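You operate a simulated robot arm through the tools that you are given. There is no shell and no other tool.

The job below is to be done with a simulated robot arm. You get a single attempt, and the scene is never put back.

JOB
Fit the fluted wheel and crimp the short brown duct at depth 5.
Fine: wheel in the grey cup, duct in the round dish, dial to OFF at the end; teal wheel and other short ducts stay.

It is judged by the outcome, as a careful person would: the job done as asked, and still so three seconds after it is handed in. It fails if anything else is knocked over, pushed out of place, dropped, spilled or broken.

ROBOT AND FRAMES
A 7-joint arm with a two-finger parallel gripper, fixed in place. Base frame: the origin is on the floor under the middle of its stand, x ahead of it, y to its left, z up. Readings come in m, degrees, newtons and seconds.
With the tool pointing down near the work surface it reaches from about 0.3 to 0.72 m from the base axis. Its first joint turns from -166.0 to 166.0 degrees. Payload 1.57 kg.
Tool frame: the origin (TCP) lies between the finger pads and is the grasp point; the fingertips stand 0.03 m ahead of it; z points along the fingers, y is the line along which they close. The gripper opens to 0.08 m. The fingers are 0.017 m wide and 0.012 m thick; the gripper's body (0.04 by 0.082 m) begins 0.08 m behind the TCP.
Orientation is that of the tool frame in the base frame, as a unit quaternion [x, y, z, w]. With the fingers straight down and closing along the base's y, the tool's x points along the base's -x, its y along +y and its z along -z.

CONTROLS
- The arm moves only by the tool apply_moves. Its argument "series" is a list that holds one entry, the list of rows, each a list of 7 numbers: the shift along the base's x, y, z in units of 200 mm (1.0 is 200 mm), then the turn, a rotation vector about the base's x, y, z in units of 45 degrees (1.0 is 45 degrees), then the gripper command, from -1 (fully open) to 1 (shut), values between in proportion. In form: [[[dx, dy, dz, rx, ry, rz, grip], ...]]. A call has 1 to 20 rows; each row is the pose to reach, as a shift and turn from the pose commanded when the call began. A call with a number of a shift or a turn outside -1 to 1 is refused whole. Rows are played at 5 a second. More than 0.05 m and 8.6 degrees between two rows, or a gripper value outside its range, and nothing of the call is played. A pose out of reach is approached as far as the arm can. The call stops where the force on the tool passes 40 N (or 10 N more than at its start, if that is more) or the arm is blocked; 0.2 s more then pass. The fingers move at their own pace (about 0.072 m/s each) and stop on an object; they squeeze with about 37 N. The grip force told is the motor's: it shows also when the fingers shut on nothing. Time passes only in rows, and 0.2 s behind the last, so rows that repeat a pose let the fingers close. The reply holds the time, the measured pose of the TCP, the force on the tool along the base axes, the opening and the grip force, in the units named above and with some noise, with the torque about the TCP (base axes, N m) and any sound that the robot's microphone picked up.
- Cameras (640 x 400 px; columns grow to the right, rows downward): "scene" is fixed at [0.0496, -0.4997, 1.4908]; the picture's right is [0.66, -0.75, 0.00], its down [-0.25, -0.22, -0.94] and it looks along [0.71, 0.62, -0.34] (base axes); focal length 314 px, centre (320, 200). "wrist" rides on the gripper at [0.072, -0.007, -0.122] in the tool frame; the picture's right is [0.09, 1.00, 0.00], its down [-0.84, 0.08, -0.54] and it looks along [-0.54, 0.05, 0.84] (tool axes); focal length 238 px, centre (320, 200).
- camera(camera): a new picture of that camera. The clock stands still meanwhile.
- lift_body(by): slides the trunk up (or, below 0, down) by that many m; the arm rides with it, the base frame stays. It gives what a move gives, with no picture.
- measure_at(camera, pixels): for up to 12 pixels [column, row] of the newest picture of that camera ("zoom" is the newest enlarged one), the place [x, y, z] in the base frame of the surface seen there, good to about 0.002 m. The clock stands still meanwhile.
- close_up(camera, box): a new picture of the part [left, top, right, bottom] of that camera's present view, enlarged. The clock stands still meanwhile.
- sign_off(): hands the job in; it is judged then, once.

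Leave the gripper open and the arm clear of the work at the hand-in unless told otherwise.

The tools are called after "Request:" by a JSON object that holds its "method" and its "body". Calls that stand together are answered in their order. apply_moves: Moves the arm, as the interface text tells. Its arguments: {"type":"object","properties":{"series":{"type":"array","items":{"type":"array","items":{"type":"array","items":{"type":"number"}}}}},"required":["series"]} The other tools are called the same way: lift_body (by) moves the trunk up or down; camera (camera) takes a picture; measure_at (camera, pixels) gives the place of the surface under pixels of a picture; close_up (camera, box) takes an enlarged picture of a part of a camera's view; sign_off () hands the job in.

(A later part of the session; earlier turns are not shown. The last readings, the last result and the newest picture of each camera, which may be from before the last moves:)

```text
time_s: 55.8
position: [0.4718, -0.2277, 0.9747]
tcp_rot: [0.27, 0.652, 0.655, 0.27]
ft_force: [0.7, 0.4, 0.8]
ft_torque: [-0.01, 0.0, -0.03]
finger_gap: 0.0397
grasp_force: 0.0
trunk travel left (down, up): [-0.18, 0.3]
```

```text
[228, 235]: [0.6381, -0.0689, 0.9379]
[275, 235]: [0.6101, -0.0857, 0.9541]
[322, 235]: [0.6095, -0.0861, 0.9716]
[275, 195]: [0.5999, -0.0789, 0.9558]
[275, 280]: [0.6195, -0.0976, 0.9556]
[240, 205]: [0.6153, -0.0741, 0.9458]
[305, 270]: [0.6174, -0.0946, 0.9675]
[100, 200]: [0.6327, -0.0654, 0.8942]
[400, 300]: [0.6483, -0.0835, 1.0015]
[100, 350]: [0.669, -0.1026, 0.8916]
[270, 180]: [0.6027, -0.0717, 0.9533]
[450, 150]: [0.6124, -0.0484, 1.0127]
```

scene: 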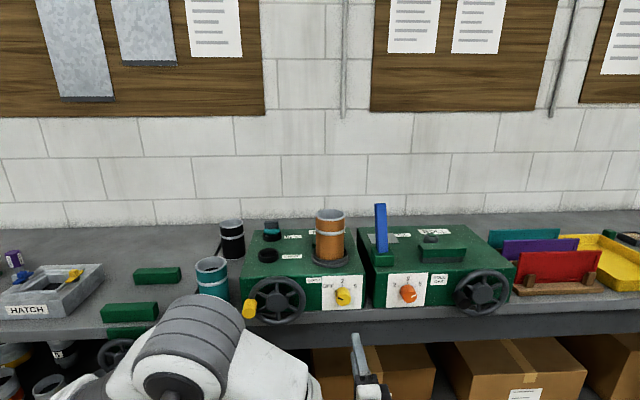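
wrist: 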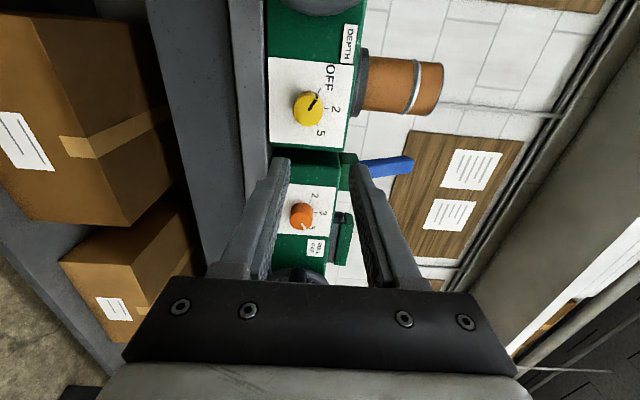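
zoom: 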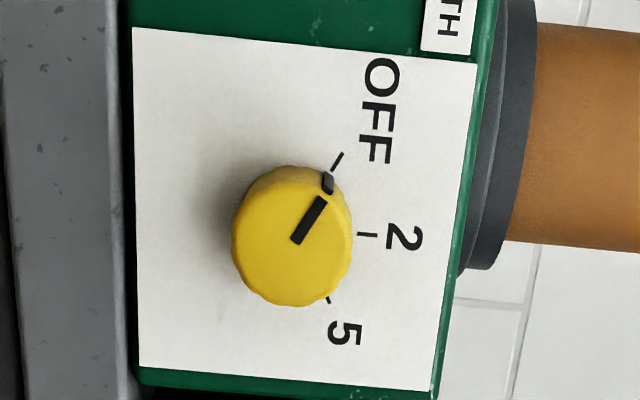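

The knob centre is t 0.4955, z 0.9604, face at s 0.3705, and OFF is about 60° left of vertical. I'll roll the tool by -60° about its axis, so it can then turn +120°, open to 0.06 m and line up with the knob axis.

Request:
{"method": "apply_moves", "body": {"series": [[[0, 0, -0.01, -0.118, -0.118, 0, -0.2], [0, 0, -0.02, -0.236, -0.236, 0, -0.5], [0, 0, -0.03, -0.354, -0.354, 0, -0.5], [0, 0, -0.04, -0.472, -0.472, 0, -0.5], [0, 0, -0.05, -0.59, -0.59, 0, -0.5], [0, 0, -0.06, -0.708, -0.708, 0, -0.5], [0.002, -0.002, -0.07, -0.826, -0.826, 0, -0.5], [0.003, -0.003, -0.0715, -0.943, -0.943, 0, -0.5], [0.003, -0.003, -0.0715, -0.943, -0.943, 0, -0.5]]]}}

Request:
{"method": "camera", "body": {"camera": "wrist"}}

```text
time_s: 57.8
position: [0.4731, -0.2288, 0.961]
tcp_rot: [-0.093, 0.701, 0.43, 0.562]
ft_force: [-0.5, -0.5, 0.0]
ft_torque: [-0.01, -0.02, 0.02]
finger_gap: 0.0597
grasp_force: 0.1
trunk travel left (down, up): [-0.18, 0.3]
```

```text
taken
```

wrist: 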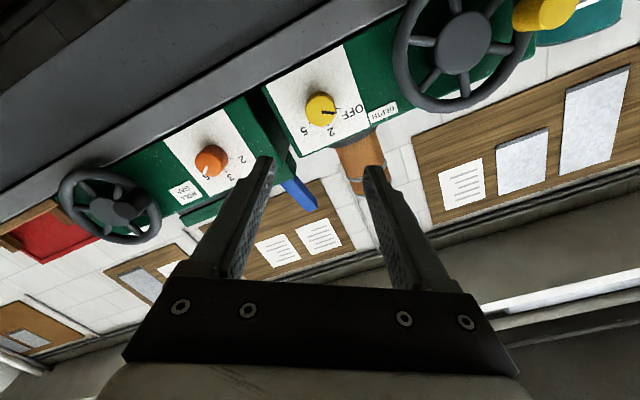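

The tool axis is exactly along the machine depth, with the roll at 30°. I'll approach to s≈0.30, with fingertips 4 cm short of the plate level, and check.

Request:
{"method": "apply_moves", "body": {"series": [[[0.1, 0.1, 0, 0, 0, 0, -0.5], [0.2, 0.2, 0, 0, 0, 0, -0.5], [0.3, 0.303, -0.002, 0, 0, 0, -0.5], [0.4, 0.405, -0.003, 0, 0, 0, -0.5], [0.447, 0.453, -0.003, 0, 0, 0, -0.5], [0.447, 0.453, -0.003, 0, 0, 0, -0.5]]]}}

Request:
{"method": "camera", "body": {"camera": "wrist"}}

Request:
{"method": "close_up", "body": {"camera": "scene", "box": [260, 240, 420, 350]}}

```text
time_s: 59.2
position: [0.5626, -0.1371, 0.9612]
tcp_rot: [-0.091, 0.701, 0.431, 0.561]
ft_force: [0.6, -0.6, -0.2]
ft_torque: [0.0, -0.02, 0.0]
finger_gap: 0.0601
grasp_force: 0.0
trunk travel left (down, up): [-0.18, 0.3]
```

```text
taken
```

wrist: 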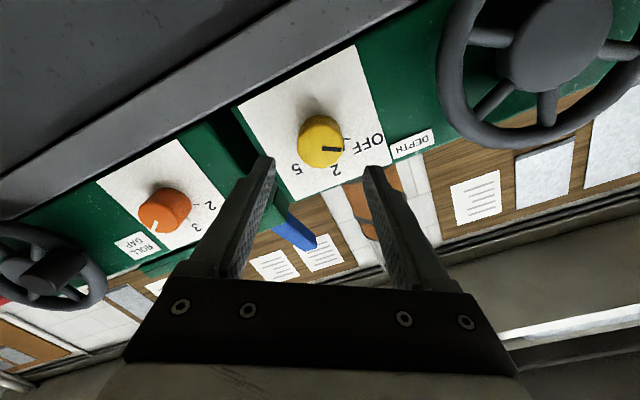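

```text
3.64 times, centred on (340, 295) of scene
```

zoom: 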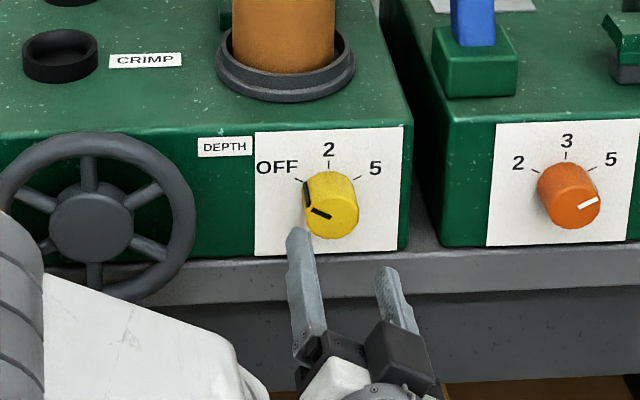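

The fingers straddle the knob axis correctly. I'll advance 62 mm so they surround the knob (tips about 7 mm short of the plate), then close.

Request:
{"method": "apply_moves", "body": {"series": [[[0.06, 0.059, 0, 0, 0, 0, -0.5], [0.12, 0.118, 0, 0, 0, 0, -0.5], [0.18, 0.177, 0, 0, 0, 0, -0.5], [0.221, 0.217, 0, 0, 0, 0, -0.5], [0.221, 0.217, 0, 0, 0, 0, -0.5]]]}}

Request:
{"method": "close_up", "body": {"camera": "wrist", "box": [220, 80, 440, 240]}}

Request:
{"method": "close_up", "body": {"camera": "scene", "box": [300, 260, 390, 330]}}

```text
time_s: 60.4
position: [0.6059, -0.0936, 0.9601]
tcp_rot: [-0.092, 0.701, 0.43, 0.561]
ft_force: [0.0, 0.5, 0.4]
ft_torque: [0.01, 0.0, -0.02]
finger_gap: 0.06
grasp_force: 0.0
trunk travel left (down, up): [-0.18, 0.3]
```

```text
2.50 times, centred on (330, 160) of wrist
```

zoom: 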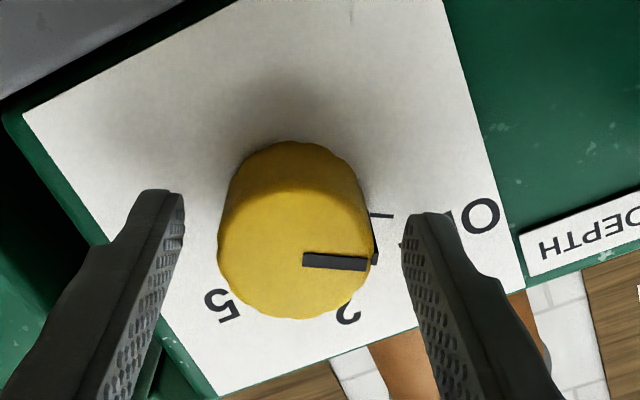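

```text
5.71 times, centred on (345, 295) of scene
```

zoom: 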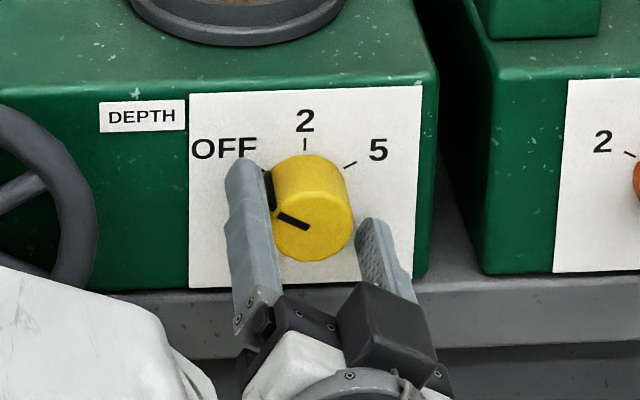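

The knob is centred between the fingers. I'll close on it.

Request:
{"method": "apply_moves", "body": {"series": [[[0, 0, 0, 0, 0, 0, -0.2], [0, 0, 0, 0, 0, 0, 0.1], [0, 0, 0, 0, 0, 0, 0.5], [0, 0, 0, 0, 0, 0, 0.5], [0, 0, 0, 0, 0, 0, 0.5]]]}}

```text
time_s: 61.6
position: [0.6054, -0.0947, 0.9608]
tcp_rot: [-0.092, 0.701, 0.431, 0.561]
ft_force: [2.6, 0.2, -0.2]
ft_torque: [0.0, -0.03, -0.06]
finger_gap: 0.0388
grasp_force: 45.0
trunk travel left (down, up): [-0.18, 0.3]
```

The knob is gripped (38.8 mm). I'll rotate the tool +60° about its axis, the first half of the way to 5.

Request:
{"method": "apply_moves", "body": {"series": [[[0, 0, 0, 0.1, 0.1, 0, 0.5], [0, 0, 0, 0.2, 0.2, 0, 0.5], [0, 0, 0, 0.3, 0.3, 0, 0.5], [0, 0, 0, 0.4, 0.4, 0, 0.5], [0, 0, 0, 0.5, 0.5, 0, 0.5], [0, 0, 0, 0.6, 0.6, 0, 0.5], [0, 0, 0, 0.7, 0.7, 0, 0.5], [0, 0, 0, 0.8, 0.8, 0, 0.5], [0, 0, 0, 0.9, 0.9, 0, 0.5], [0, 0, 0, 0.943, 0.943, 0, 0.5], [0, 0, 0, 0.943, 0.943, 0, 0.5]]]}}

Request:
{"method": "close_up", "body": {"camera": "scene", "box": [300, 260, 390, 330]}}

Request:
{"method": "close_up", "body": {"camera": "wrist", "box": [220, 80, 440, 240]}}

```text
time_s: 64.0
position: [0.6069, -0.094, 0.9609]
tcp_rot: [0.271, 0.653, 0.653, 0.27]
ft_force: [2.8, -4.2, -1.6]
ft_torque: [-0.03, 0.02, -0.43]
finger_gap: 0.0392
grasp_force: 44.8
trunk travel left (down, up): [-0.18, 0.3]
```

```text
5.71 times, centred on (345, 295) of scene
```

zoom: 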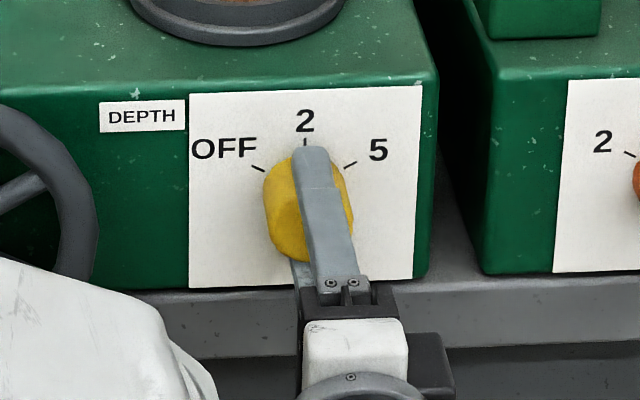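

```text
2.50 times, centred on (330, 160) of wrist
```

zoom: 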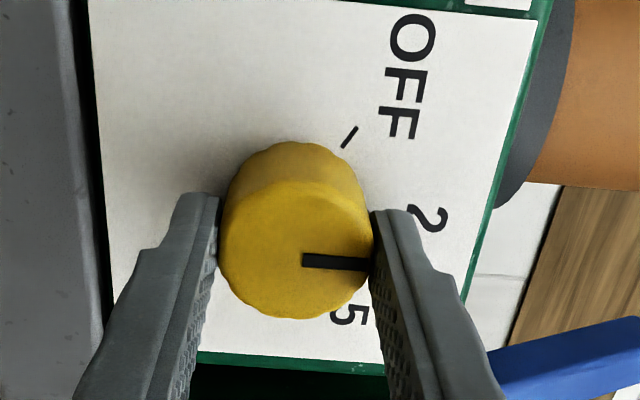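

The knob turned with the tool and now points at 2. I'll turn the remaining 60° to 5.

Request:
{"method": "apply_moves", "body": {"series": [[[0, 0, 0, 0.1, 0.1, 0, 0.5], [0, 0, 0, 0.2, 0.2, 0, 0.5], [0, 0, 0, 0.3, 0.3, 0, 0.5], [0, 0, 0, 0.4, 0.4, 0, 0.5], [0, 0, 0, 0.5, 0.5, 0, 0.5], [0, 0, 0, 0.6, 0.6, 0, 0.5], [0, 0, 0, 0.7, 0.7, 0, 0.5], [0, 0, 0, 0.8, 0.8, 0, 0.5], [0, 0, 0, 0.9, 0.9, 0, 0.5], [0, 0, 0, 0.943, 0.943, 0, 0.5], [0, 0, 0, 0.943, 0.943, 0, 0.5]]]}}

Request:
{"method": "close_up", "body": {"camera": "scene", "box": [300, 260, 390, 330]}}

Request:
{"method": "close_up", "body": {"camera": "wrist", "box": [220, 80, 440, 240]}}

```text
time_s: 66.4
position: [0.6057, -0.0935, 0.9589]
tcp_rot: [0.562, 0.431, 0.7, -0.094]
ft_force: [-4.9, -3.6, -10.2]
ft_torque: [-0.22, 0.05, 0.06]
finger_gap: 0.0389
grasp_force: 44.7
trunk travel left (down, up): [-0.18, 0.3]
```

```text
5.71 times, centred on (345, 295) of scene
```

zoom: 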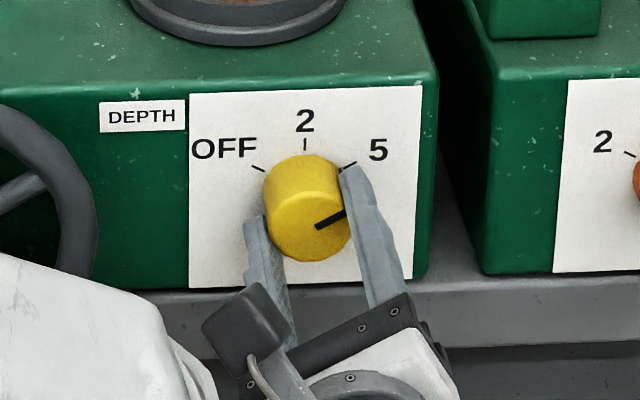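

```text
2.50 times, centred on (330, 160) of wrist
```

zoom: 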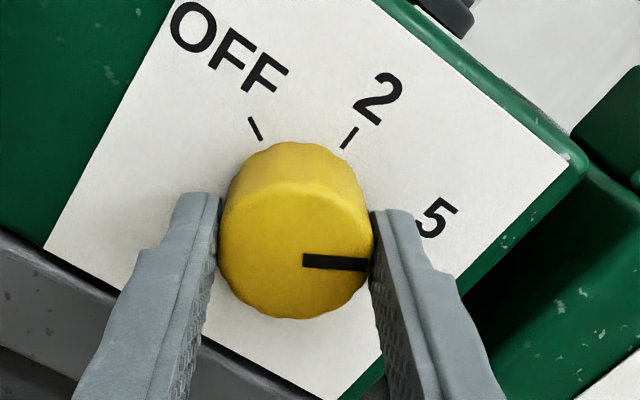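

The pointer now aims at the 5 tick. I'll open the fingers, back straight out along the tool axis, and check the dial stays.

Request:
{"method": "apply_moves", "body": {"series": [[[0, 0, 0, 0, 0, 0, 0.1], [0, 0, 0, 0, 0, 0, -0.3], [0, 0, 0, 0, 0, 0, -0.5], [-0.06, -0.06, 0, 0, 0, 0, -0.5], [-0.15, -0.15, 0, 0, 0, 0, -0.5], [-0.26, -0.26, 0, 0, 0, 0, -0.5], [-0.37, -0.37, 0, 0, 0, 0, -0.5], [-0.37, -0.37, 0, 0, 0, 0, -0.5]]]}}

Request:
{"method": "close_up", "body": {"camera": "scene", "box": [230, 200, 400, 330]}}

Request:
{"method": "camera", "body": {"camera": "wrist"}}

Request:
{"method": "camera", "body": {"camera": "scene"}}

```text
time_s: 68.2
position: [0.5321, -0.1665, 0.9598]
tcp_rot: [0.561, 0.431, 0.701, -0.092]
ft_force: [0.5, -0.7, -1.4]
ft_torque: [-0.01, -0.01, 0.01]
finger_gap: 0.06
grasp_force: 0.0
trunk travel left (down, up): [-0.18, 0.3]
```

```text
3.08 times, centred on (315, 265) of scene
```

zoom: 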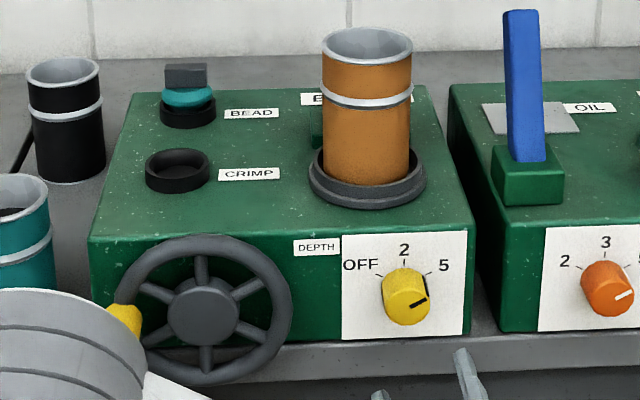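

```text
taken
```

wrist: 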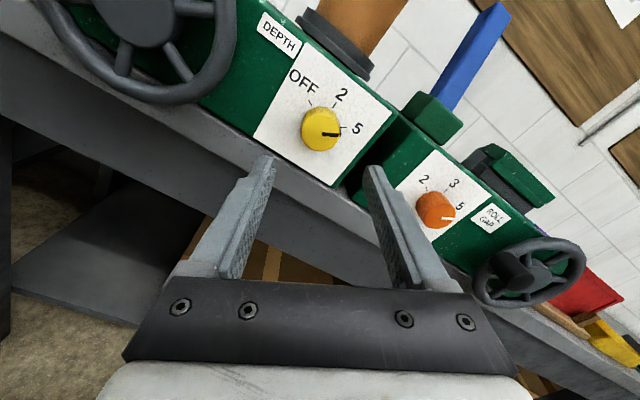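

```text
taken
```

scene: 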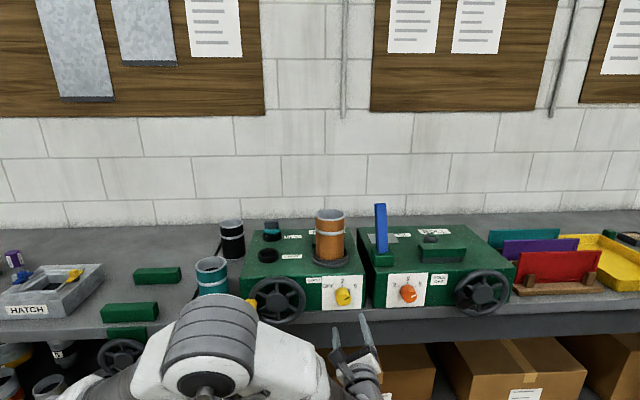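

The dial stays at 5. Next is the crank. Its handle at the 9 o'clock position is close to the base, so I'll use a nearly downward tool with the camera side toward the robot. I'll back off and roll the tool by -150° in steps.

Request:
{"method": "apply_moves", "body": {"series": [[[-0.015, -0.015, 0.03, -0.1, -0.1, 0, -0.5], [-0.03, -0.03, 0.06, -0.2, -0.2, 0, -0.5], [-0.045, -0.045, 0.09, -0.3, -0.3, 0, -0.5], [-0.06, -0.06, 0.12, -0.4, -0.4, 0, -0.5], [-0.075, -0.075, 0.15, -0.5, -0.5, 0, -0.5], [-0.09, -0.09, 0.18, -0.6, -0.6, 0, -0.5], [-0.1, -0.1, 0.2, -0.7, -0.7, 0, -0.5], [-0.1, -0.1, 0.2, -0.8, -0.8, 0, -0.5], [-0.1, -0.1, 0.2, -0.9, -0.9, 0, -0.5], [-0.1, -0.1, 0.2, -0.943, -0.943, 0, -0.5]]]}}

Request:
{"method": "apply_moves", "body": {"series": [[[0, 0, 0.03, -0.1, -0.1, 0, -0.5], [0, 0, 0.06, -0.2, -0.2, 0, -0.5], [0, 0, 0.09, -0.3, -0.3, 0, -0.5], [0, 0, 0.12, -0.4, -0.4, 0, -0.5], [0, 0, 0.15, -0.5, -0.5, 0, -0.5], [0, 0, 0.18, -0.6, -0.6, 0, -0.5], [0, 0, 0.2, -0.7, -0.7, 0, -0.5], [0, 0, 0.2, -0.8, -0.8, 0, -0.5], [0, 0, 0.2, -0.9, -0.9, 0, -0.5], [0, 0, 0.2, -0.943, -0.943, 0, -0.5]]]}}

```text
time_s: 70.4
position: [0.512, -0.1881, 1.0005]
tcp_rot: [0.27, 0.654, 0.653, 0.27]
ft_force: [0.6, -0.3, -0.7]
ft_torque: [-0.01, 0.0, 0.01]
finger_gap: 0.06
grasp_force: 0.0
trunk travel left (down, up): [-0.18, 0.3]
```

```text
time_s: 72.6
position: [0.5118, -0.1888, 1.0411]
tcp_rot: [-0.093, 0.701, 0.43, 0.561]
ft_force: [-0.6, 0.0, -0.5]
ft_torque: [-0.01, 0.03, 0.02]
finger_gap: 0.0604
grasp_force: 0.0
trunk travel left (down, up): [-0.18, 0.3]
```

I'm at roll 30° now. I'll roll another -30°, then tilt the tool back toward down by 45°.

Request:
{"method": "apply_moves", "body": {"series": [[[0, 0, 0, -0.1, -0.1, 0, -0.5], [0, 0, 0, -0.2, -0.2, 0, -0.5], [0, 0, 0, -0.3, -0.3, 0, -0.5], [0, 0, 0, -0.4, -0.4, 0, -0.5], [0, 0, 0, -0.471, -0.471, 0, -0.5], [0, 0, 0, -0.471, -0.471, 0, -0.5]]]}}

Request:
{"method": "apply_moves", "body": {"series": [[[0, 0, 0.04, -0.12, 0.12, 0, -0.5], [0, 0, 0.08, -0.24, 0.24, 0, -0.5], [0, 0, 0.12, -0.36, 0.36, 0, -0.5], [0, 0, 0.16, -0.48, 0.48, 0, -0.5], [0, 0, 0.2, -0.6, 0.6, 0, -0.5], [0, 0, 0.24, -0.7071, 0.7071, 0, -0.5], [0, 0, 0.24, -0.7071, 0.7071, 0, -0.5]]]}}

Request:
{"method": "camera", "body": {"camera": "scene"}}

Request:
{"method": "camera", "body": {"camera": "wrist"}}

```text
time_s: 74.0
position: [0.513, -0.1876, 1.0401]
tcp_rot: [-0.271, 0.653, 0.27, 0.653]
ft_force: [0.2, -0.6, -0.4]
ft_torque: [0.01, -0.01, 0.01]
finger_gap: 0.06
grasp_force: 0.0
trunk travel left (down, up): [-0.18, 0.3]
```

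```text
time_s: 75.6
position: [0.5128, -0.188, 1.0884]
tcp_rot: [-0.354, 0.854, 0.146, 0.352]
ft_force: [-0.1, 0.2, 0.1]
ft_torque: [-0.02, -0.03, 0.0]
finger_gap: 0.0599
grasp_force: 0.0
trunk travel left (down, up): [-0.18, 0.3]
```

```text
taken
```

scene: 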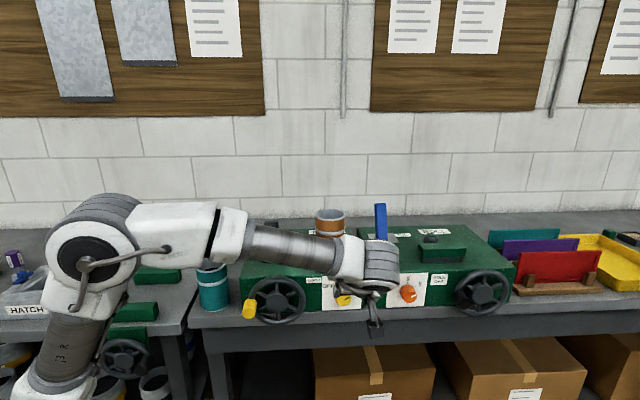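

```text
taken
```

wrist: 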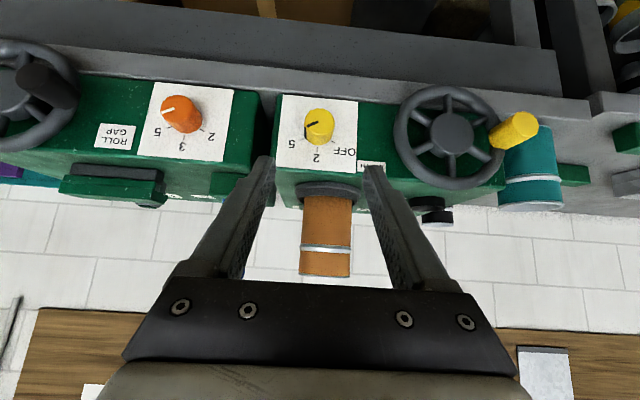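

The wrist view (upside down) shows the crank clearly, with its yellow handle at (513,130). I'll measure the crank centre, rim and handle.

Request:
{"method": "close_up", "body": {"camera": "wrist", "box": [380, 70, 560, 210]}}

Request:
{"method": "measure_at", "body": {"camera": "zoom", "pixels": [[230, 205], [240, 60], [210, 370], [65, 200], [395, 215], [150, 85], [330, 100], [130, 330], [500, 175], [540, 160], [440, 205], [530, 200]]}}

```text
2.86 times, centred on (470, 140) of wrist
```

zoom: 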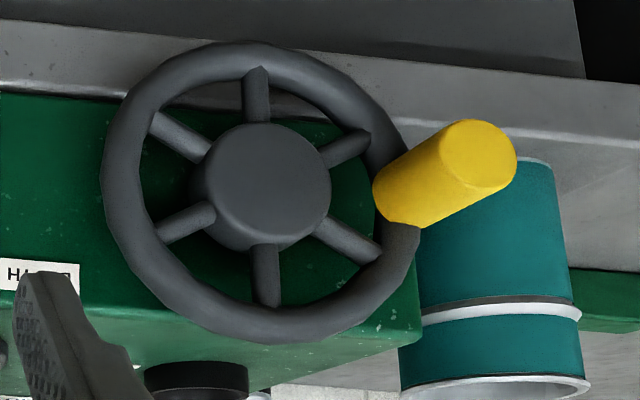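

```text
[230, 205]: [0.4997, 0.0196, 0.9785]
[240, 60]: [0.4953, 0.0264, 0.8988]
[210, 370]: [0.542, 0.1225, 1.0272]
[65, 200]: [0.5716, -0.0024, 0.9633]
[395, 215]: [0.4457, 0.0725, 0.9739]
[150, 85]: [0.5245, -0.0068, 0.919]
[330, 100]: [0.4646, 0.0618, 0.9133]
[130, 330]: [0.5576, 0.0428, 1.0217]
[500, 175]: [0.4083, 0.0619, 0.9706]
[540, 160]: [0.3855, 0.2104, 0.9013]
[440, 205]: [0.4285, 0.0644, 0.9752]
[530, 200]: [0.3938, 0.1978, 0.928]
```

I'll take a few more points on the hub and on the handle's end face and sides.

Request:
{"method": "measure_at", "body": {"camera": "zoom", "pixels": [[267, 183], [210, 183], [322, 183], [267, 130], [267, 238], [480, 157], [455, 150], [505, 165], [490, 128], [470, 185], [420, 185], [400, 160]]}}

Request:
{"method": "close_up", "body": {"camera": "scene", "box": [235, 265, 315, 330]}}

Request:
{"method": "measure_at", "body": {"camera": "zoom", "pixels": [[335, 232], [275, 232], [398, 232], [335, 175], [335, 285], [158, 297], [122, 297], [196, 297], [158, 268], [158, 325], [185, 230], [140, 240]]}}

```text
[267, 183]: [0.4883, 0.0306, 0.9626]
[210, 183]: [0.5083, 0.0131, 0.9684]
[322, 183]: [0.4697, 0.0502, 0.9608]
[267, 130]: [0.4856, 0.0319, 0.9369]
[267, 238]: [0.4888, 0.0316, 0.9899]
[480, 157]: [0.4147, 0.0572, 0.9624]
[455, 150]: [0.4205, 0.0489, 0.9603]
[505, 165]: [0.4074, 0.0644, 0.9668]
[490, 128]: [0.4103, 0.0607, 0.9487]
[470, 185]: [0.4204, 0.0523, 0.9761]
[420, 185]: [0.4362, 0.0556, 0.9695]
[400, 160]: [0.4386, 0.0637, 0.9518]
```

```text
6.15 times, centred on (275, 298) of scene
```

zoom: 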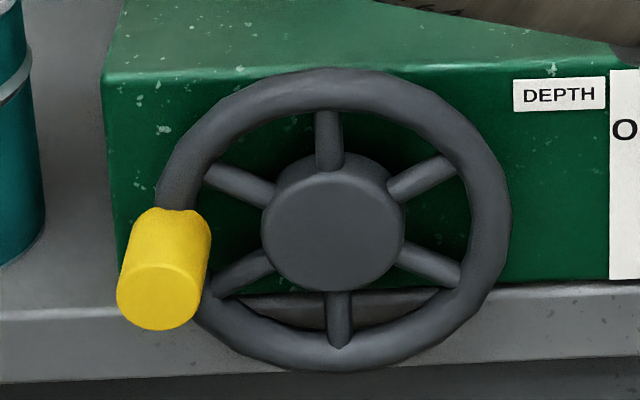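

```text
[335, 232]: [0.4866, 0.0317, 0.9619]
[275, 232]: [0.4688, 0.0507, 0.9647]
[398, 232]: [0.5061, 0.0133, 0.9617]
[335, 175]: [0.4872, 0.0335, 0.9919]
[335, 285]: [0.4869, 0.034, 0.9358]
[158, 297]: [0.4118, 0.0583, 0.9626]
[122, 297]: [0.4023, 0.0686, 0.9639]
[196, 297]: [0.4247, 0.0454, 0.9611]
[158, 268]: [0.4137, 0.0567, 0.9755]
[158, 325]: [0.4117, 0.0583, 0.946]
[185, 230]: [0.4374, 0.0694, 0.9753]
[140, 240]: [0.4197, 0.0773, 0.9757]
```

The crank centre is about t 0.322, z 0.964, and the handle axis is at t 0.2525, z 0.962 (radius about 0.070, handle about 31 mm thick, s 0.333–0.365). A lower trunk would give the arm a better posture there, so I'll first check how close the left table's edge is to the robot's column.

Request:
{"method": "camera", "body": {"camera": "scene"}}

Request:
{"method": "measure_at", "body": {"camera": "scene", "pixels": [[170, 325], [150, 332], [185, 318], [60, 305], [30, 310], [10, 340], [100, 240], [60, 385], [190, 250], [120, 300], [165, 310], [150, 300]]}}

```text
taken
```

scene: 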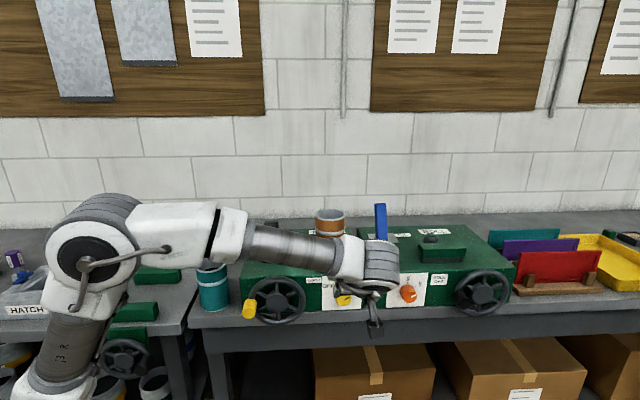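

```text
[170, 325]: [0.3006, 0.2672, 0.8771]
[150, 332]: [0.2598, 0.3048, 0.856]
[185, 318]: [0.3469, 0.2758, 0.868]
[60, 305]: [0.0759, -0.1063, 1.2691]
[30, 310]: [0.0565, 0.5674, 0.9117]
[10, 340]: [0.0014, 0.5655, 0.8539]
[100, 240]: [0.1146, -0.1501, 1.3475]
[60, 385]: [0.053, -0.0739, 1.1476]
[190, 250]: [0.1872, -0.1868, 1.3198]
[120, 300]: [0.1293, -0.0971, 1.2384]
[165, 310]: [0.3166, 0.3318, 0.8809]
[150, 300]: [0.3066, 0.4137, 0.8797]
```

The left table's edge lies on the same front plane (s 0.40), so there is plenty of room. I'll lower the trunk another 0.14 m.

Request:
{"method": "lift_body", "body": {"by": -0.14}}

```text
time_s: 77.2
position: [0.5124, -0.1878, 0.9493]
tcp_rot: [-0.354, 0.854, 0.146, 0.353]
ft_force: [-0.3, -0.2, -0.6]
ft_torque: [-0.01, -0.02, 0.02]
finger_gap: 0.0599
grasp_force: 0.1
trunk travel left (down, up): [-0.04, 0.44]
```

Now I'll move left in front of the crank and up to z≈1.10, staying at s≈0.23, while reducing the tilt to 25° from vertical.

Request:
{"method": "apply_moves", "body": {"series": [[[-0.04, 0.04, 0.15, -0.03, 0.03, 0, -0.5], [-0.12, 0.12, 0.3, -0.06, 0.06, 0, -0.5], [-0.22, 0.22, 0.42, -0.09, 0.09, 0, -0.5], [-0.32, 0.32, 0.52, -0.12, 0.12, 0, -0.5], [-0.42, 0.42, 0.6, -0.15, 0.15, 0, -0.5], [-0.52, 0.52, 0.67, -0.18, 0.18, 0, -0.5], [-0.62, 0.62, 0.72, -0.22, 0.22, 0, -0.5], [-0.72, 0.72, 0.75, -0.26, 0.26, 0, -0.5], [-0.8, 0.8, 0.75, -0.29, 0.29, 0, -0.5], [-0.858, 0.858, 0.75, -0.314, 0.314, 0, -0.5], [-0.858, 0.858, 0.75, -0.314, 0.314, 0, -0.5]]]}}

Request:
{"method": "camera", "body": {"camera": "scene"}}

Request:
{"method": "camera", "body": {"camera": "wrist"}}

```text
time_s: 79.4
position: [0.3757, -0.0314, 1.048]
tcp_rot: [-0.359, 0.912, 0.134, 0.148]
ft_force: [0.7, -0.6, 0.5]
ft_torque: [0.0, 0.05, -0.01]
finger_gap: 0.0604
grasp_force: 0.1
trunk travel left (down, up): [-0.04, 0.44]
stopped in row 10: the arm was blocked; the commanded pose is now the measured one
```

```text
taken
```

scene: 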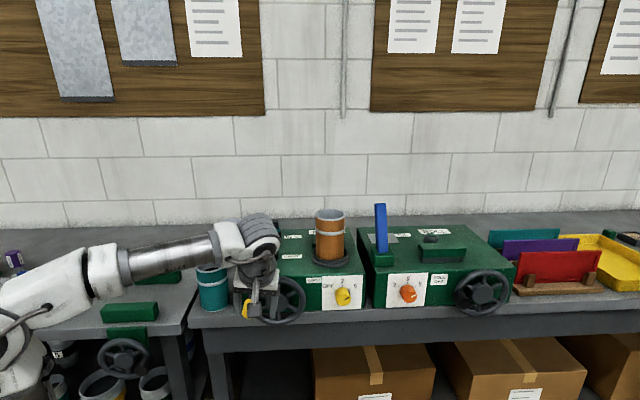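

```text
taken
```

wrist: 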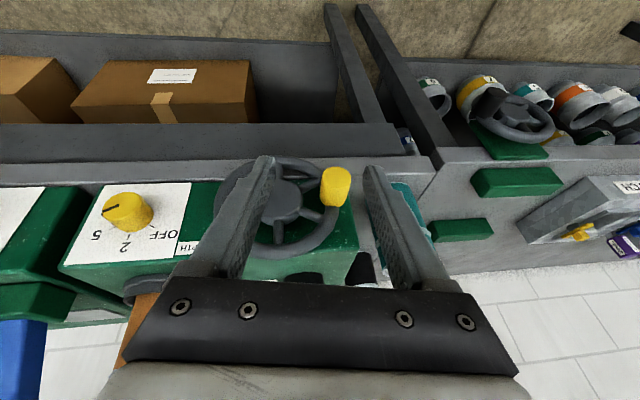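

The arm reports being blocked at row 10, with no force on the tool, and the tool orientation is slightly off. I'll look closely to see whether a link touches something.

Request:
{"method": "close_up", "body": {"camera": "scene", "box": [0, 200, 320, 400]}}

Request:
{"method": "measure_at", "body": {"camera": "scene", "pixels": [[20, 330], [60, 300], [110, 275], [160, 258], [200, 250], [230, 245], [260, 232], [255, 270], [240, 290], [10, 360], [30, 385], [275, 245]]}}

```text
2.00 times, centred on (160, 300) of scene
```

zoom: 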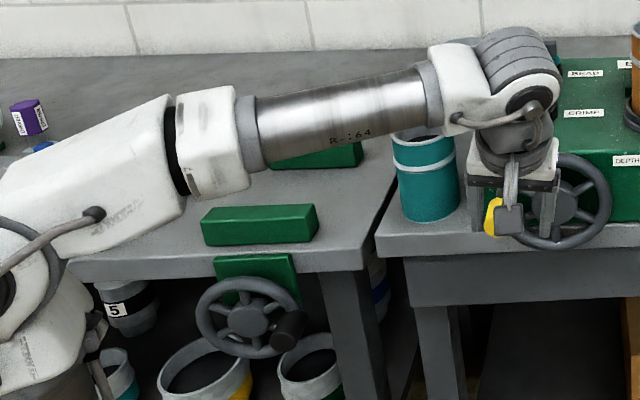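

```text
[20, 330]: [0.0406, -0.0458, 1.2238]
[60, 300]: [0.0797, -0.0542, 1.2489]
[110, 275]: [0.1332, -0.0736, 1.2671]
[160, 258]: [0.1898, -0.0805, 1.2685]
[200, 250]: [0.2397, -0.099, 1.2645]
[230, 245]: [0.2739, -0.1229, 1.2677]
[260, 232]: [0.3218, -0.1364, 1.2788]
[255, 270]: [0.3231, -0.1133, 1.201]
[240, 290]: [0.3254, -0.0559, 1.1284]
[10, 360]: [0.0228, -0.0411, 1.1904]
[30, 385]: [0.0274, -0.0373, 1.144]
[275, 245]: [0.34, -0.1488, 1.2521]
```

Nothing is being touched. The forearm is level at z 1.27 with the upper arm nearly vertical, an awkward near-singular posture. Raising the trunk and reaching down instead should be far better, so I'll raise it 0.36 m.

Request:
{"method": "lift_body", "body": {"by": 0.36}}

Request:
{"method": "camera", "body": {"camera": "scene"}}

```text
time_s: 82.9
position: [0.3752, -0.0309, 1.4078]
tcp_rot: [-0.359, 0.912, 0.134, 0.147]
ft_force: [-0.5, -0.6, -0.1]
ft_torque: [0.01, 0.0, 0.04]
finger_gap: 0.06
grasp_force: 0.0
trunk travel left (down, up): [-0.4, 0.08]
```

```text
taken
```

scene: 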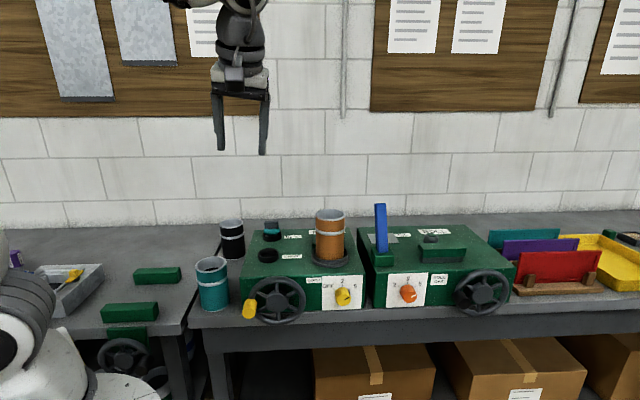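

Now the trunk is at its original height with the TCP at z 1.41. I'll lower the tool straight down in front of the machine.

Request:
{"method": "apply_moves", "body": {"series": [[[0.01, 0, -0.1, 0, 0, 0, -0.5], [0.02, 0, -0.2, 0, 0, 0, -0.5], [0.03, 0, -0.3, 0, 0, 0, -0.5], [0.04, 0, -0.4, 0, 0, 0, -0.5], [0.05, 0, -0.5, 0, 0, 0, -0.5], [0.06, 0, -0.6, 0, 0, 0, -0.5], [0.07, 0, -0.7, 0, 0, 0, -0.5], [0.08, 0, -0.8, 0, 0, 0, -0.5], [0.09, 0, -0.9, 0, 0, 0, -0.5], [0.1, 0, -1.0, 0, 0, 0, -0.5], [0.1, 0, -1.0, 0, 0, 0, -0.5]]]}}

Request:
{"method": "camera", "body": {"camera": "scene"}}

```text
time_s: 85.3
position: [0.3938, -0.03, 1.2092]
tcp_rot: [-0.359, 0.912, 0.132, 0.149]
ft_force: [0.1, -0.1, -0.8]
ft_torque: [-0.03, 0.0, -0.01]
finger_gap: 0.0601
grasp_force: 0.1
trunk travel left (down, up): [-0.4, 0.08]
```

```text
taken
```

scene: 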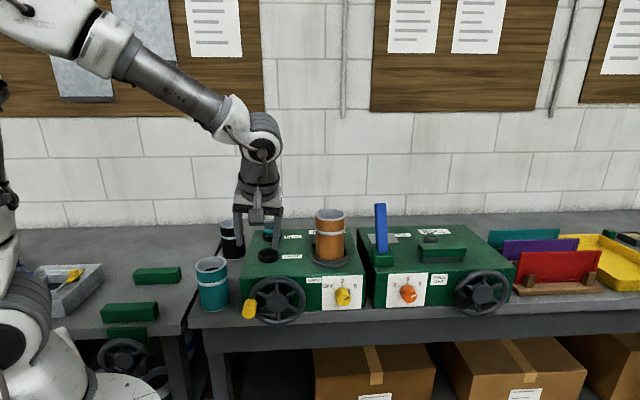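

The posture is good now. I'll correct the tool orientation to 25° from vertical (closing along the machine's width) and move to a pre-grasp point about 12 cm up-and-front of the crank handle.

Request:
{"method": "apply_moves", "body": {"series": [[[-0.006, 0.035, -0.087, -0.009, -0.021, 0.001, -0.5], [-0.012, 0.071, -0.173, -0.017, -0.043, 0.002, -0.5], [-0.019, 0.106, -0.26, -0.026, -0.064, 0.003, -0.5], [-0.025, 0.142, -0.346, -0.035, -0.086, 0.004, -0.5], [-0.031, 0.177, -0.433, -0.044, -0.107, 0.004, -0.5], [-0.037, 0.213, -0.519, -0.052, -0.129, 0.005, -0.5], [-0.044, 0.248, -0.606, -0.061, -0.15, 0.006, -0.5], [-0.05, 0.2835, -0.692, -0.07, -0.172, 0.007, -0.5], [-0.05, 0.2835, -0.692, -0.07, -0.172, 0.007, -0.5]]]}}

Request:
{"method": "camera", "body": {"camera": "scene"}}

Request:
{"method": "camera", "body": {"camera": "wrist"}}

```text
time_s: 87.3
position: [0.3829, 0.0255, 1.0708]
tcp_rot: [-0.375, 0.901, 0.083, 0.2]
ft_force: [0.0, 0.1, -0.2]
ft_torque: [0.02, 0.02, -0.02]
finger_gap: 0.0602
grasp_force: 0.1
trunk travel left (down, up): [-0.4, 0.08]
```

```text
taken
```

scene: 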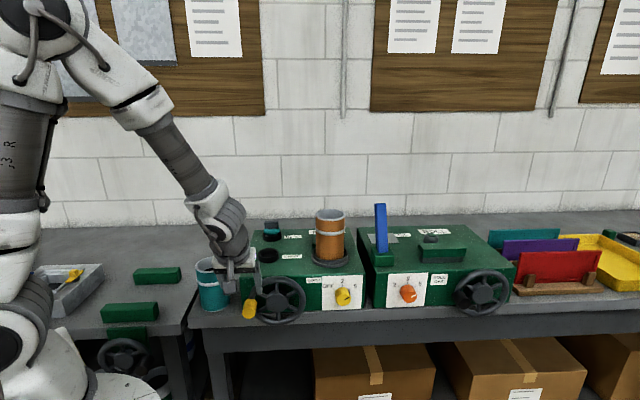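

```text
taken
```

wrist: 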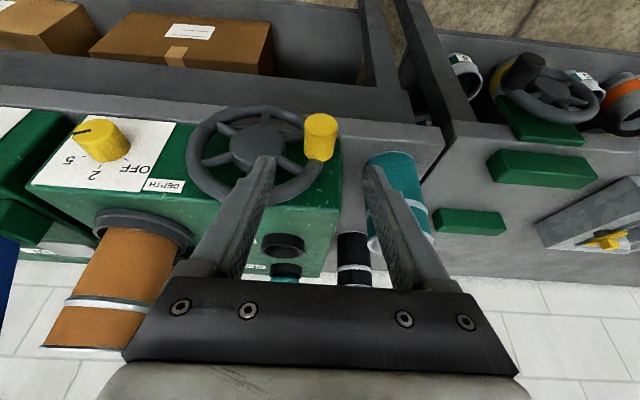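

The orientation is right. I'll advance 60% along the tool axis toward the handle and look.

Request:
{"method": "apply_moves", "body": {"series": [[[0.037, 0.037, -0.109, 0, 0, 0, -0.5], [0.074, 0.074, -0.218, 0, 0, 0, -0.5], [0.11, 0.111, -0.326, 0, 0, 0, -0.5], [0.11, 0.111, -0.326, 0, 0, 0, -0.5]]]}}

Request:
{"method": "camera", "body": {"camera": "wrist"}}

Request:
{"method": "close_up", "body": {"camera": "scene", "box": [200, 220, 330, 340]}}

```text
time_s: 88.3
position: [0.4056, 0.0488, 1.0065]
tcp_rot: [-0.374, 0.902, 0.084, 0.199]
ft_force: [-0.4, 0.4, -0.6]
ft_torque: [0.03, 0.0, 0.0]
finger_gap: 0.06
grasp_force: 0.1
trunk travel left (down, up): [-0.4, 0.08]
```

```text
taken
```

wrist: 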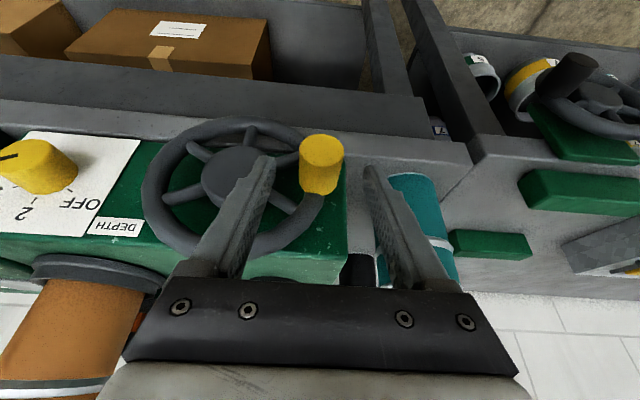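

```text
3.33 times, centred on (265, 280) of scene
```

zoom: 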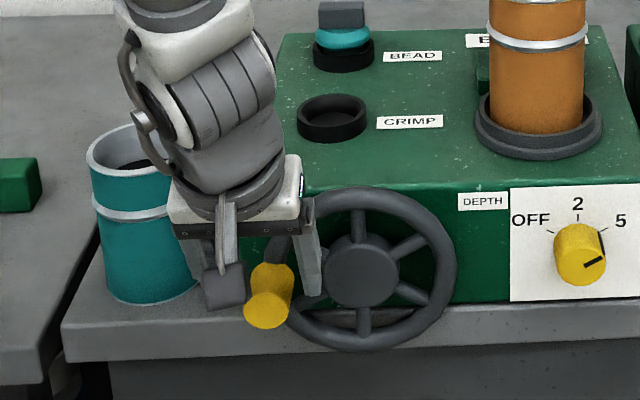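

The handle is centred between the fingers (column 321). I'll go the rest of the way to the handle.

Request:
{"method": "apply_moves", "body": {"series": [[[0.024, 0.023, -0.074, 0, 0, 0, -0.5], [0.047, 0.046, -0.148, 0, 0, 0, -0.5], [0.0705, 0.069, -0.2225, 0, 0, 0, -0.5], [0.0705, 0.069, -0.2225, 0, 0, 0, -0.5]]]}}

Request:
{"method": "camera", "body": {"camera": "wrist"}}

Request:
{"method": "close_up", "body": {"camera": "scene", "box": [220, 250, 310, 330]}}

```text
time_s: 89.3
position: [0.4187, 0.063, 0.9615]
tcp_rot: [-0.374, 0.902, 0.083, 0.2]
ft_force: [0.0, 0.4, -0.1]
ft_torque: [-0.05, -0.02, -0.03]
finger_gap: 0.0598
grasp_force: 0.2
trunk travel left (down, up): [-0.4, 0.08]
```

```text
taken
```

wrist: 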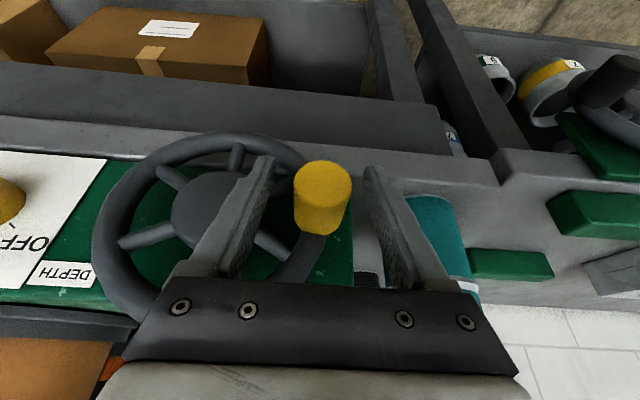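

```text
5.00 times, centred on (265, 290) of scene
```

zoom: 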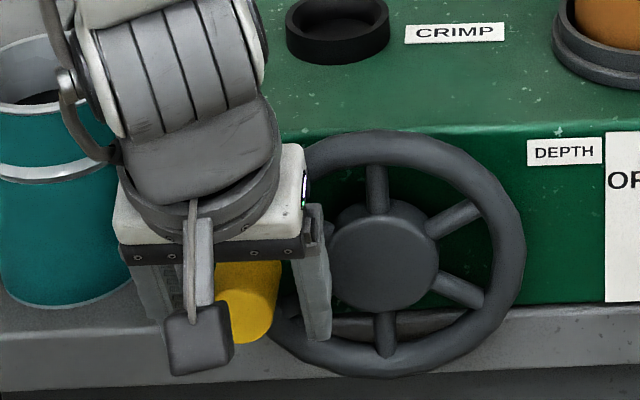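

The handle is centred at the TCP. I'll close on it with a moderate grip.

Request:
{"method": "apply_moves", "body": {"series": [[[0, 0, 0, 0, 0, 0, -0.2], [0, 0, 0, 0, 0, 0, 0.1], [0, 0, 0, 0, 0, 0, 0.4], [0, 0, 0, 0, 0, 0, 0.4], [0, 0, 0, 0, 0, 0, 0.4]]]}}

```text
time_s: 90.5
position: [0.419, 0.0632, 0.9598]
tcp_rot: [-0.375, 0.901, 0.084, 0.2]
ft_force: [-6.7, 5.9, -1.4]
ft_torque: [0.14, -0.03, -0.19]
finger_gap: 0.0335
grasp_force: 41.3
trunk travel left (down, up): [-0.4, 0.08]
```

The handle is held (33.5 mm thick). I'll try a small clockwise turn (the handle going up about 20°) and watch the force and the duct.

Request:
{"method": "apply_moves", "body": {"series": [[[0.0008, -0.0008, 0.043, 0, 0, 0, 0.4], [0.0036, -0.0036, 0.0735, 0, 0, 0, 0.4], [0.0083, -0.0083, 0.1035, 0, 0, 0, 0.4], [0.0149, -0.0149, 0.133, 0, 0, 0, 0.4], [0.0149, -0.0149, 0.133, 0, 0, 0, 0.4]]]}}

Request:
{"method": "close_up", "body": {"camera": "scene", "box": [220, 200, 380, 330]}}

Request:
{"method": "camera", "body": {"camera": "wrist"}}

```text
time_s: 91.7
position: [0.4219, 0.0618, 0.9894]
tcp_rot: [-0.375, 0.902, 0.084, 0.199]
ft_force: [-17.7, 10.4, -1.3]
ft_torque: [-0.32, 1.1, -0.2]
finger_gap: 0.0338
grasp_force: 41.5
trunk travel left (down, up): [-0.4, 0.08]
```

```text
3.08 times, centred on (300, 265) of scene
```

zoom: 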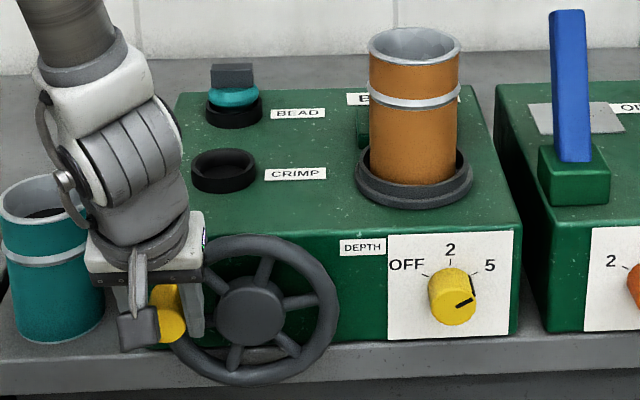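

```text
taken
```

wrist: 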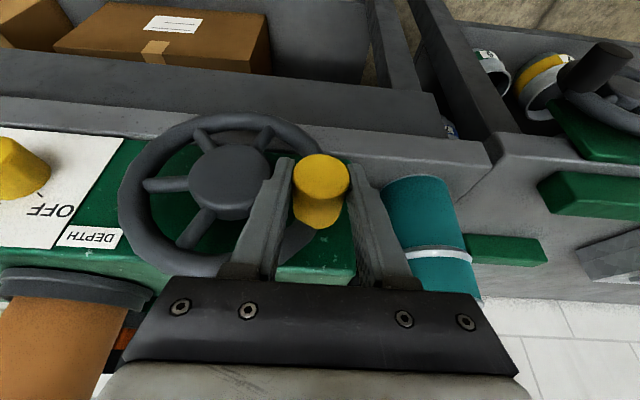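

The wheel turns with little resistance; the sideways force just shows my circle estimate was 2 mm off. I've refined the crank centre to t 0.3217, z 0.9665, radius 0.0705. I'll continue clockwise to about 60° and check the forces.

Request:
{"method": "apply_moves", "body": {"series": [[[0.014, -0.014, 0.0658, 0, 0, 0, 0.4], [0.0389, -0.0389, 0.116, 0, 0, 0, 0.4], [0.0696, -0.0696, 0.1595, 0, 0, 0, 0.4], [0.1052, -0.1052, 0.1948, 0, 0, 0, 0.4], [0.1052, -0.1052, 0.1948, 0, 0, 0, 0.4]]]}}

Request:
{"method": "close_up", "body": {"camera": "scene", "box": [220, 200, 380, 330]}}

Request:
{"method": "close_up", "body": {"camera": "wrist", "box": [230, 110, 430, 260]}}

```text
time_s: 92.9
position: [0.4468, 0.0366, 1.0275]
tcp_rot: [-0.374, 0.902, 0.082, 0.201]
ft_force: [-0.3, 3.3, 9.8]
ft_torque: [-0.13, -0.06, 0.1]
finger_gap: 0.0331
grasp_force: 29.0
trunk travel left (down, up): [-0.4, 0.08]
```

```text
3.08 times, centred on (300, 265) of scene
```

zoom: 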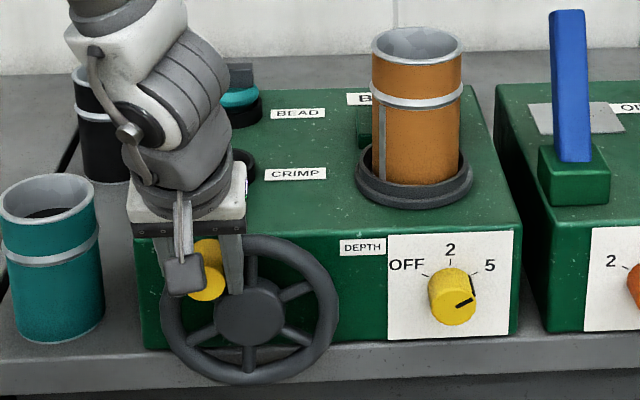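

```text
2.67 times, centred on (330, 185) of wrist
```

zoom: 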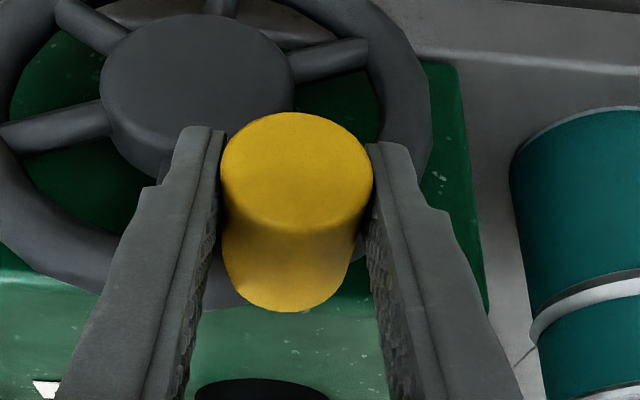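

A seam has appeared on the duct's left side, so the duct is turning with the crank. That gives me a marker for counting its rotation. Before continuing I'll hold for a moment to get a settled reading.

Request:
{"method": "apply_moves", "body": {"series": [[[0, 0, 0, 0, 0, 0, 0.4], [0, 0, 0, 0, 0, 0, 0.4]]]}}

```text
time_s: 93.5
position: [0.4456, 0.0375, 1.0267]
tcp_rot: [-0.374, 0.902, 0.083, 0.201]
ft_force: [5.9, -1.1, 13.4]
ft_torque: [0.08, -0.81, -0.45]
finger_gap: 0.0335
grasp_force: 40.9
trunk travel left (down, up): [-0.4, 0.08]
```

Forces are moderate. I'll continue clockwise over the top, from 60° to 150°.

Request:
{"method": "apply_moves", "body": {"series": [[[0.0393, -0.0393, 0.0187, 0, 0, 0, 0.4], [0.0809, -0.0809, 0.0345, 0, 0, 0, 0.4], [0.1239, -0.1239, 0.0398, 0, 0, 0, 0.4], [0.1669, -0.1669, 0.0345, 0, 0, 0, 0.4], [0.2086, -0.2086, 0.0187, 0, 0, 0, 0.4], [0.2477, -0.2477, -0.0072, 0, 0, 0, 0.4], [0.283, -0.283, -0.0422, 0, 0, 0, 0.4], [0.3135, -0.3135, -0.0853, 0, 0, 0, 0.4], [0.3382, -0.3382, -0.1353, 0, 0, 0, 0.4], [0.3382, -0.3382, -0.1353, 0, 0, 0, 0.4]]]}}

Request:
{"method": "close_up", "body": {"camera": "scene", "box": [220, 200, 380, 330]}}

Request:
{"method": "close_up", "body": {"camera": "wrist", "box": [230, 110, 430, 260]}}

```text
time_s: 95.7
position: [0.5105, -0.0276, 0.9997]
tcp_rot: [-0.375, 0.901, 0.084, 0.199]
ft_force: [-9.8, 7.4, 5.7]
ft_torque: [0.55, 0.55, -0.33]
finger_gap: 0.0332
grasp_force: 41.1
trunk travel left (down, up): [-0.4, 0.08]
```

```text
3.08 times, centred on (300, 265) of scene
```

zoom: 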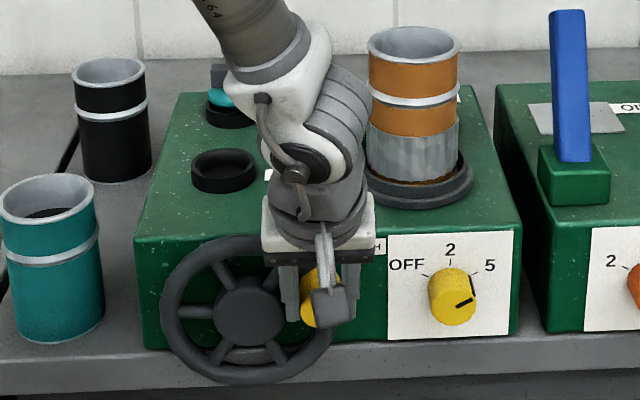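

```text
2.67 times, centred on (330, 185) of wrist
```

zoom: 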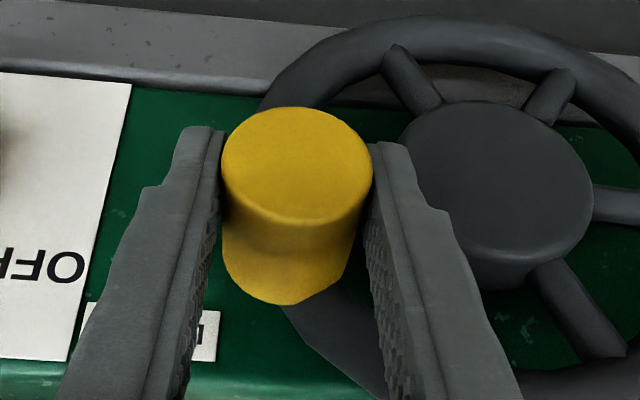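

The lower half of the duct in view is now crimped silver, so it's working. I'll keep turning clockwise down the right side, from 150° to 240°.

Request:
{"method": "apply_moves", "body": {"series": [[[0.0147, -0.0147, -0.0553, 0, 0, 0, 0.4], [0.0259, -0.0259, -0.1142, 0, 0, 0, 0.4], [0.0296, -0.0296, -0.175, 0, 0, 0, 0.4], [0.0259, -0.0259, -0.2358, 0, 0, 0, 0.4], [0.0147, -0.0147, -0.2947, 0, 0, 0, 0.4], [-0.0035, 0.0035, -0.35, 0, 0, 0, 0.4], [-0.0283, 0.0283, -0.4, 0, 0, 0, 0.4], [-0.0588, 0.0588, -0.4431, 0, 0, 0, 0.4], [-0.0941, 0.0941, -0.4781, 0, 0, 0, 0.4], [-0.0941, 0.0941, -0.4781, 0, 0, 0, 0.4]]]}}

Request:
{"method": "close_up", "body": {"camera": "scene", "box": [220, 200, 380, 330]}}

Request:
{"method": "close_up", "body": {"camera": "wrist", "box": [230, 110, 430, 260]}}

```text
time_s: 96.6
position: [0.5165, -0.0328, 0.964]
tcp_rot: [-0.375, 0.901, 0.087, 0.2]
ft_force: [-10.2, 0.8, 14.4]
ft_torque: [0.54, -0.01, -0.24]
finger_gap: 0.0335
grasp_force: 40.9
trunk travel left (down, up): [-0.4, 0.08]
stopped in row 4: the force on the tool passed its limit at 43 N (the readings are from after the stop); the commanded pose is now the measured one
```

```text
3.08 times, centred on (300, 265) of scene
```

zoom: 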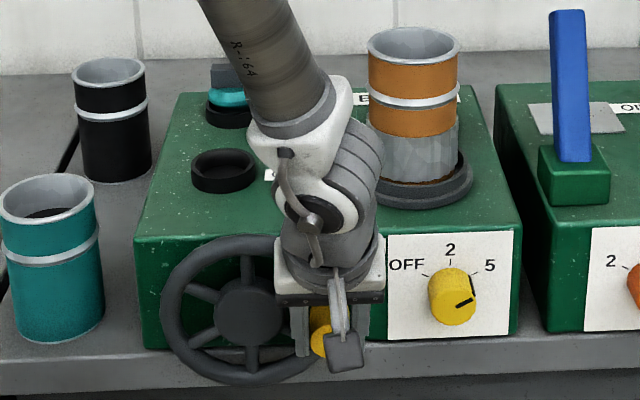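

```text
2.67 times, centred on (330, 185) of wrist
```

zoom: 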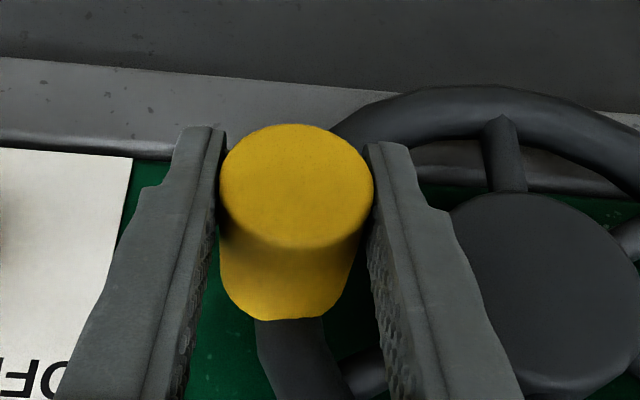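

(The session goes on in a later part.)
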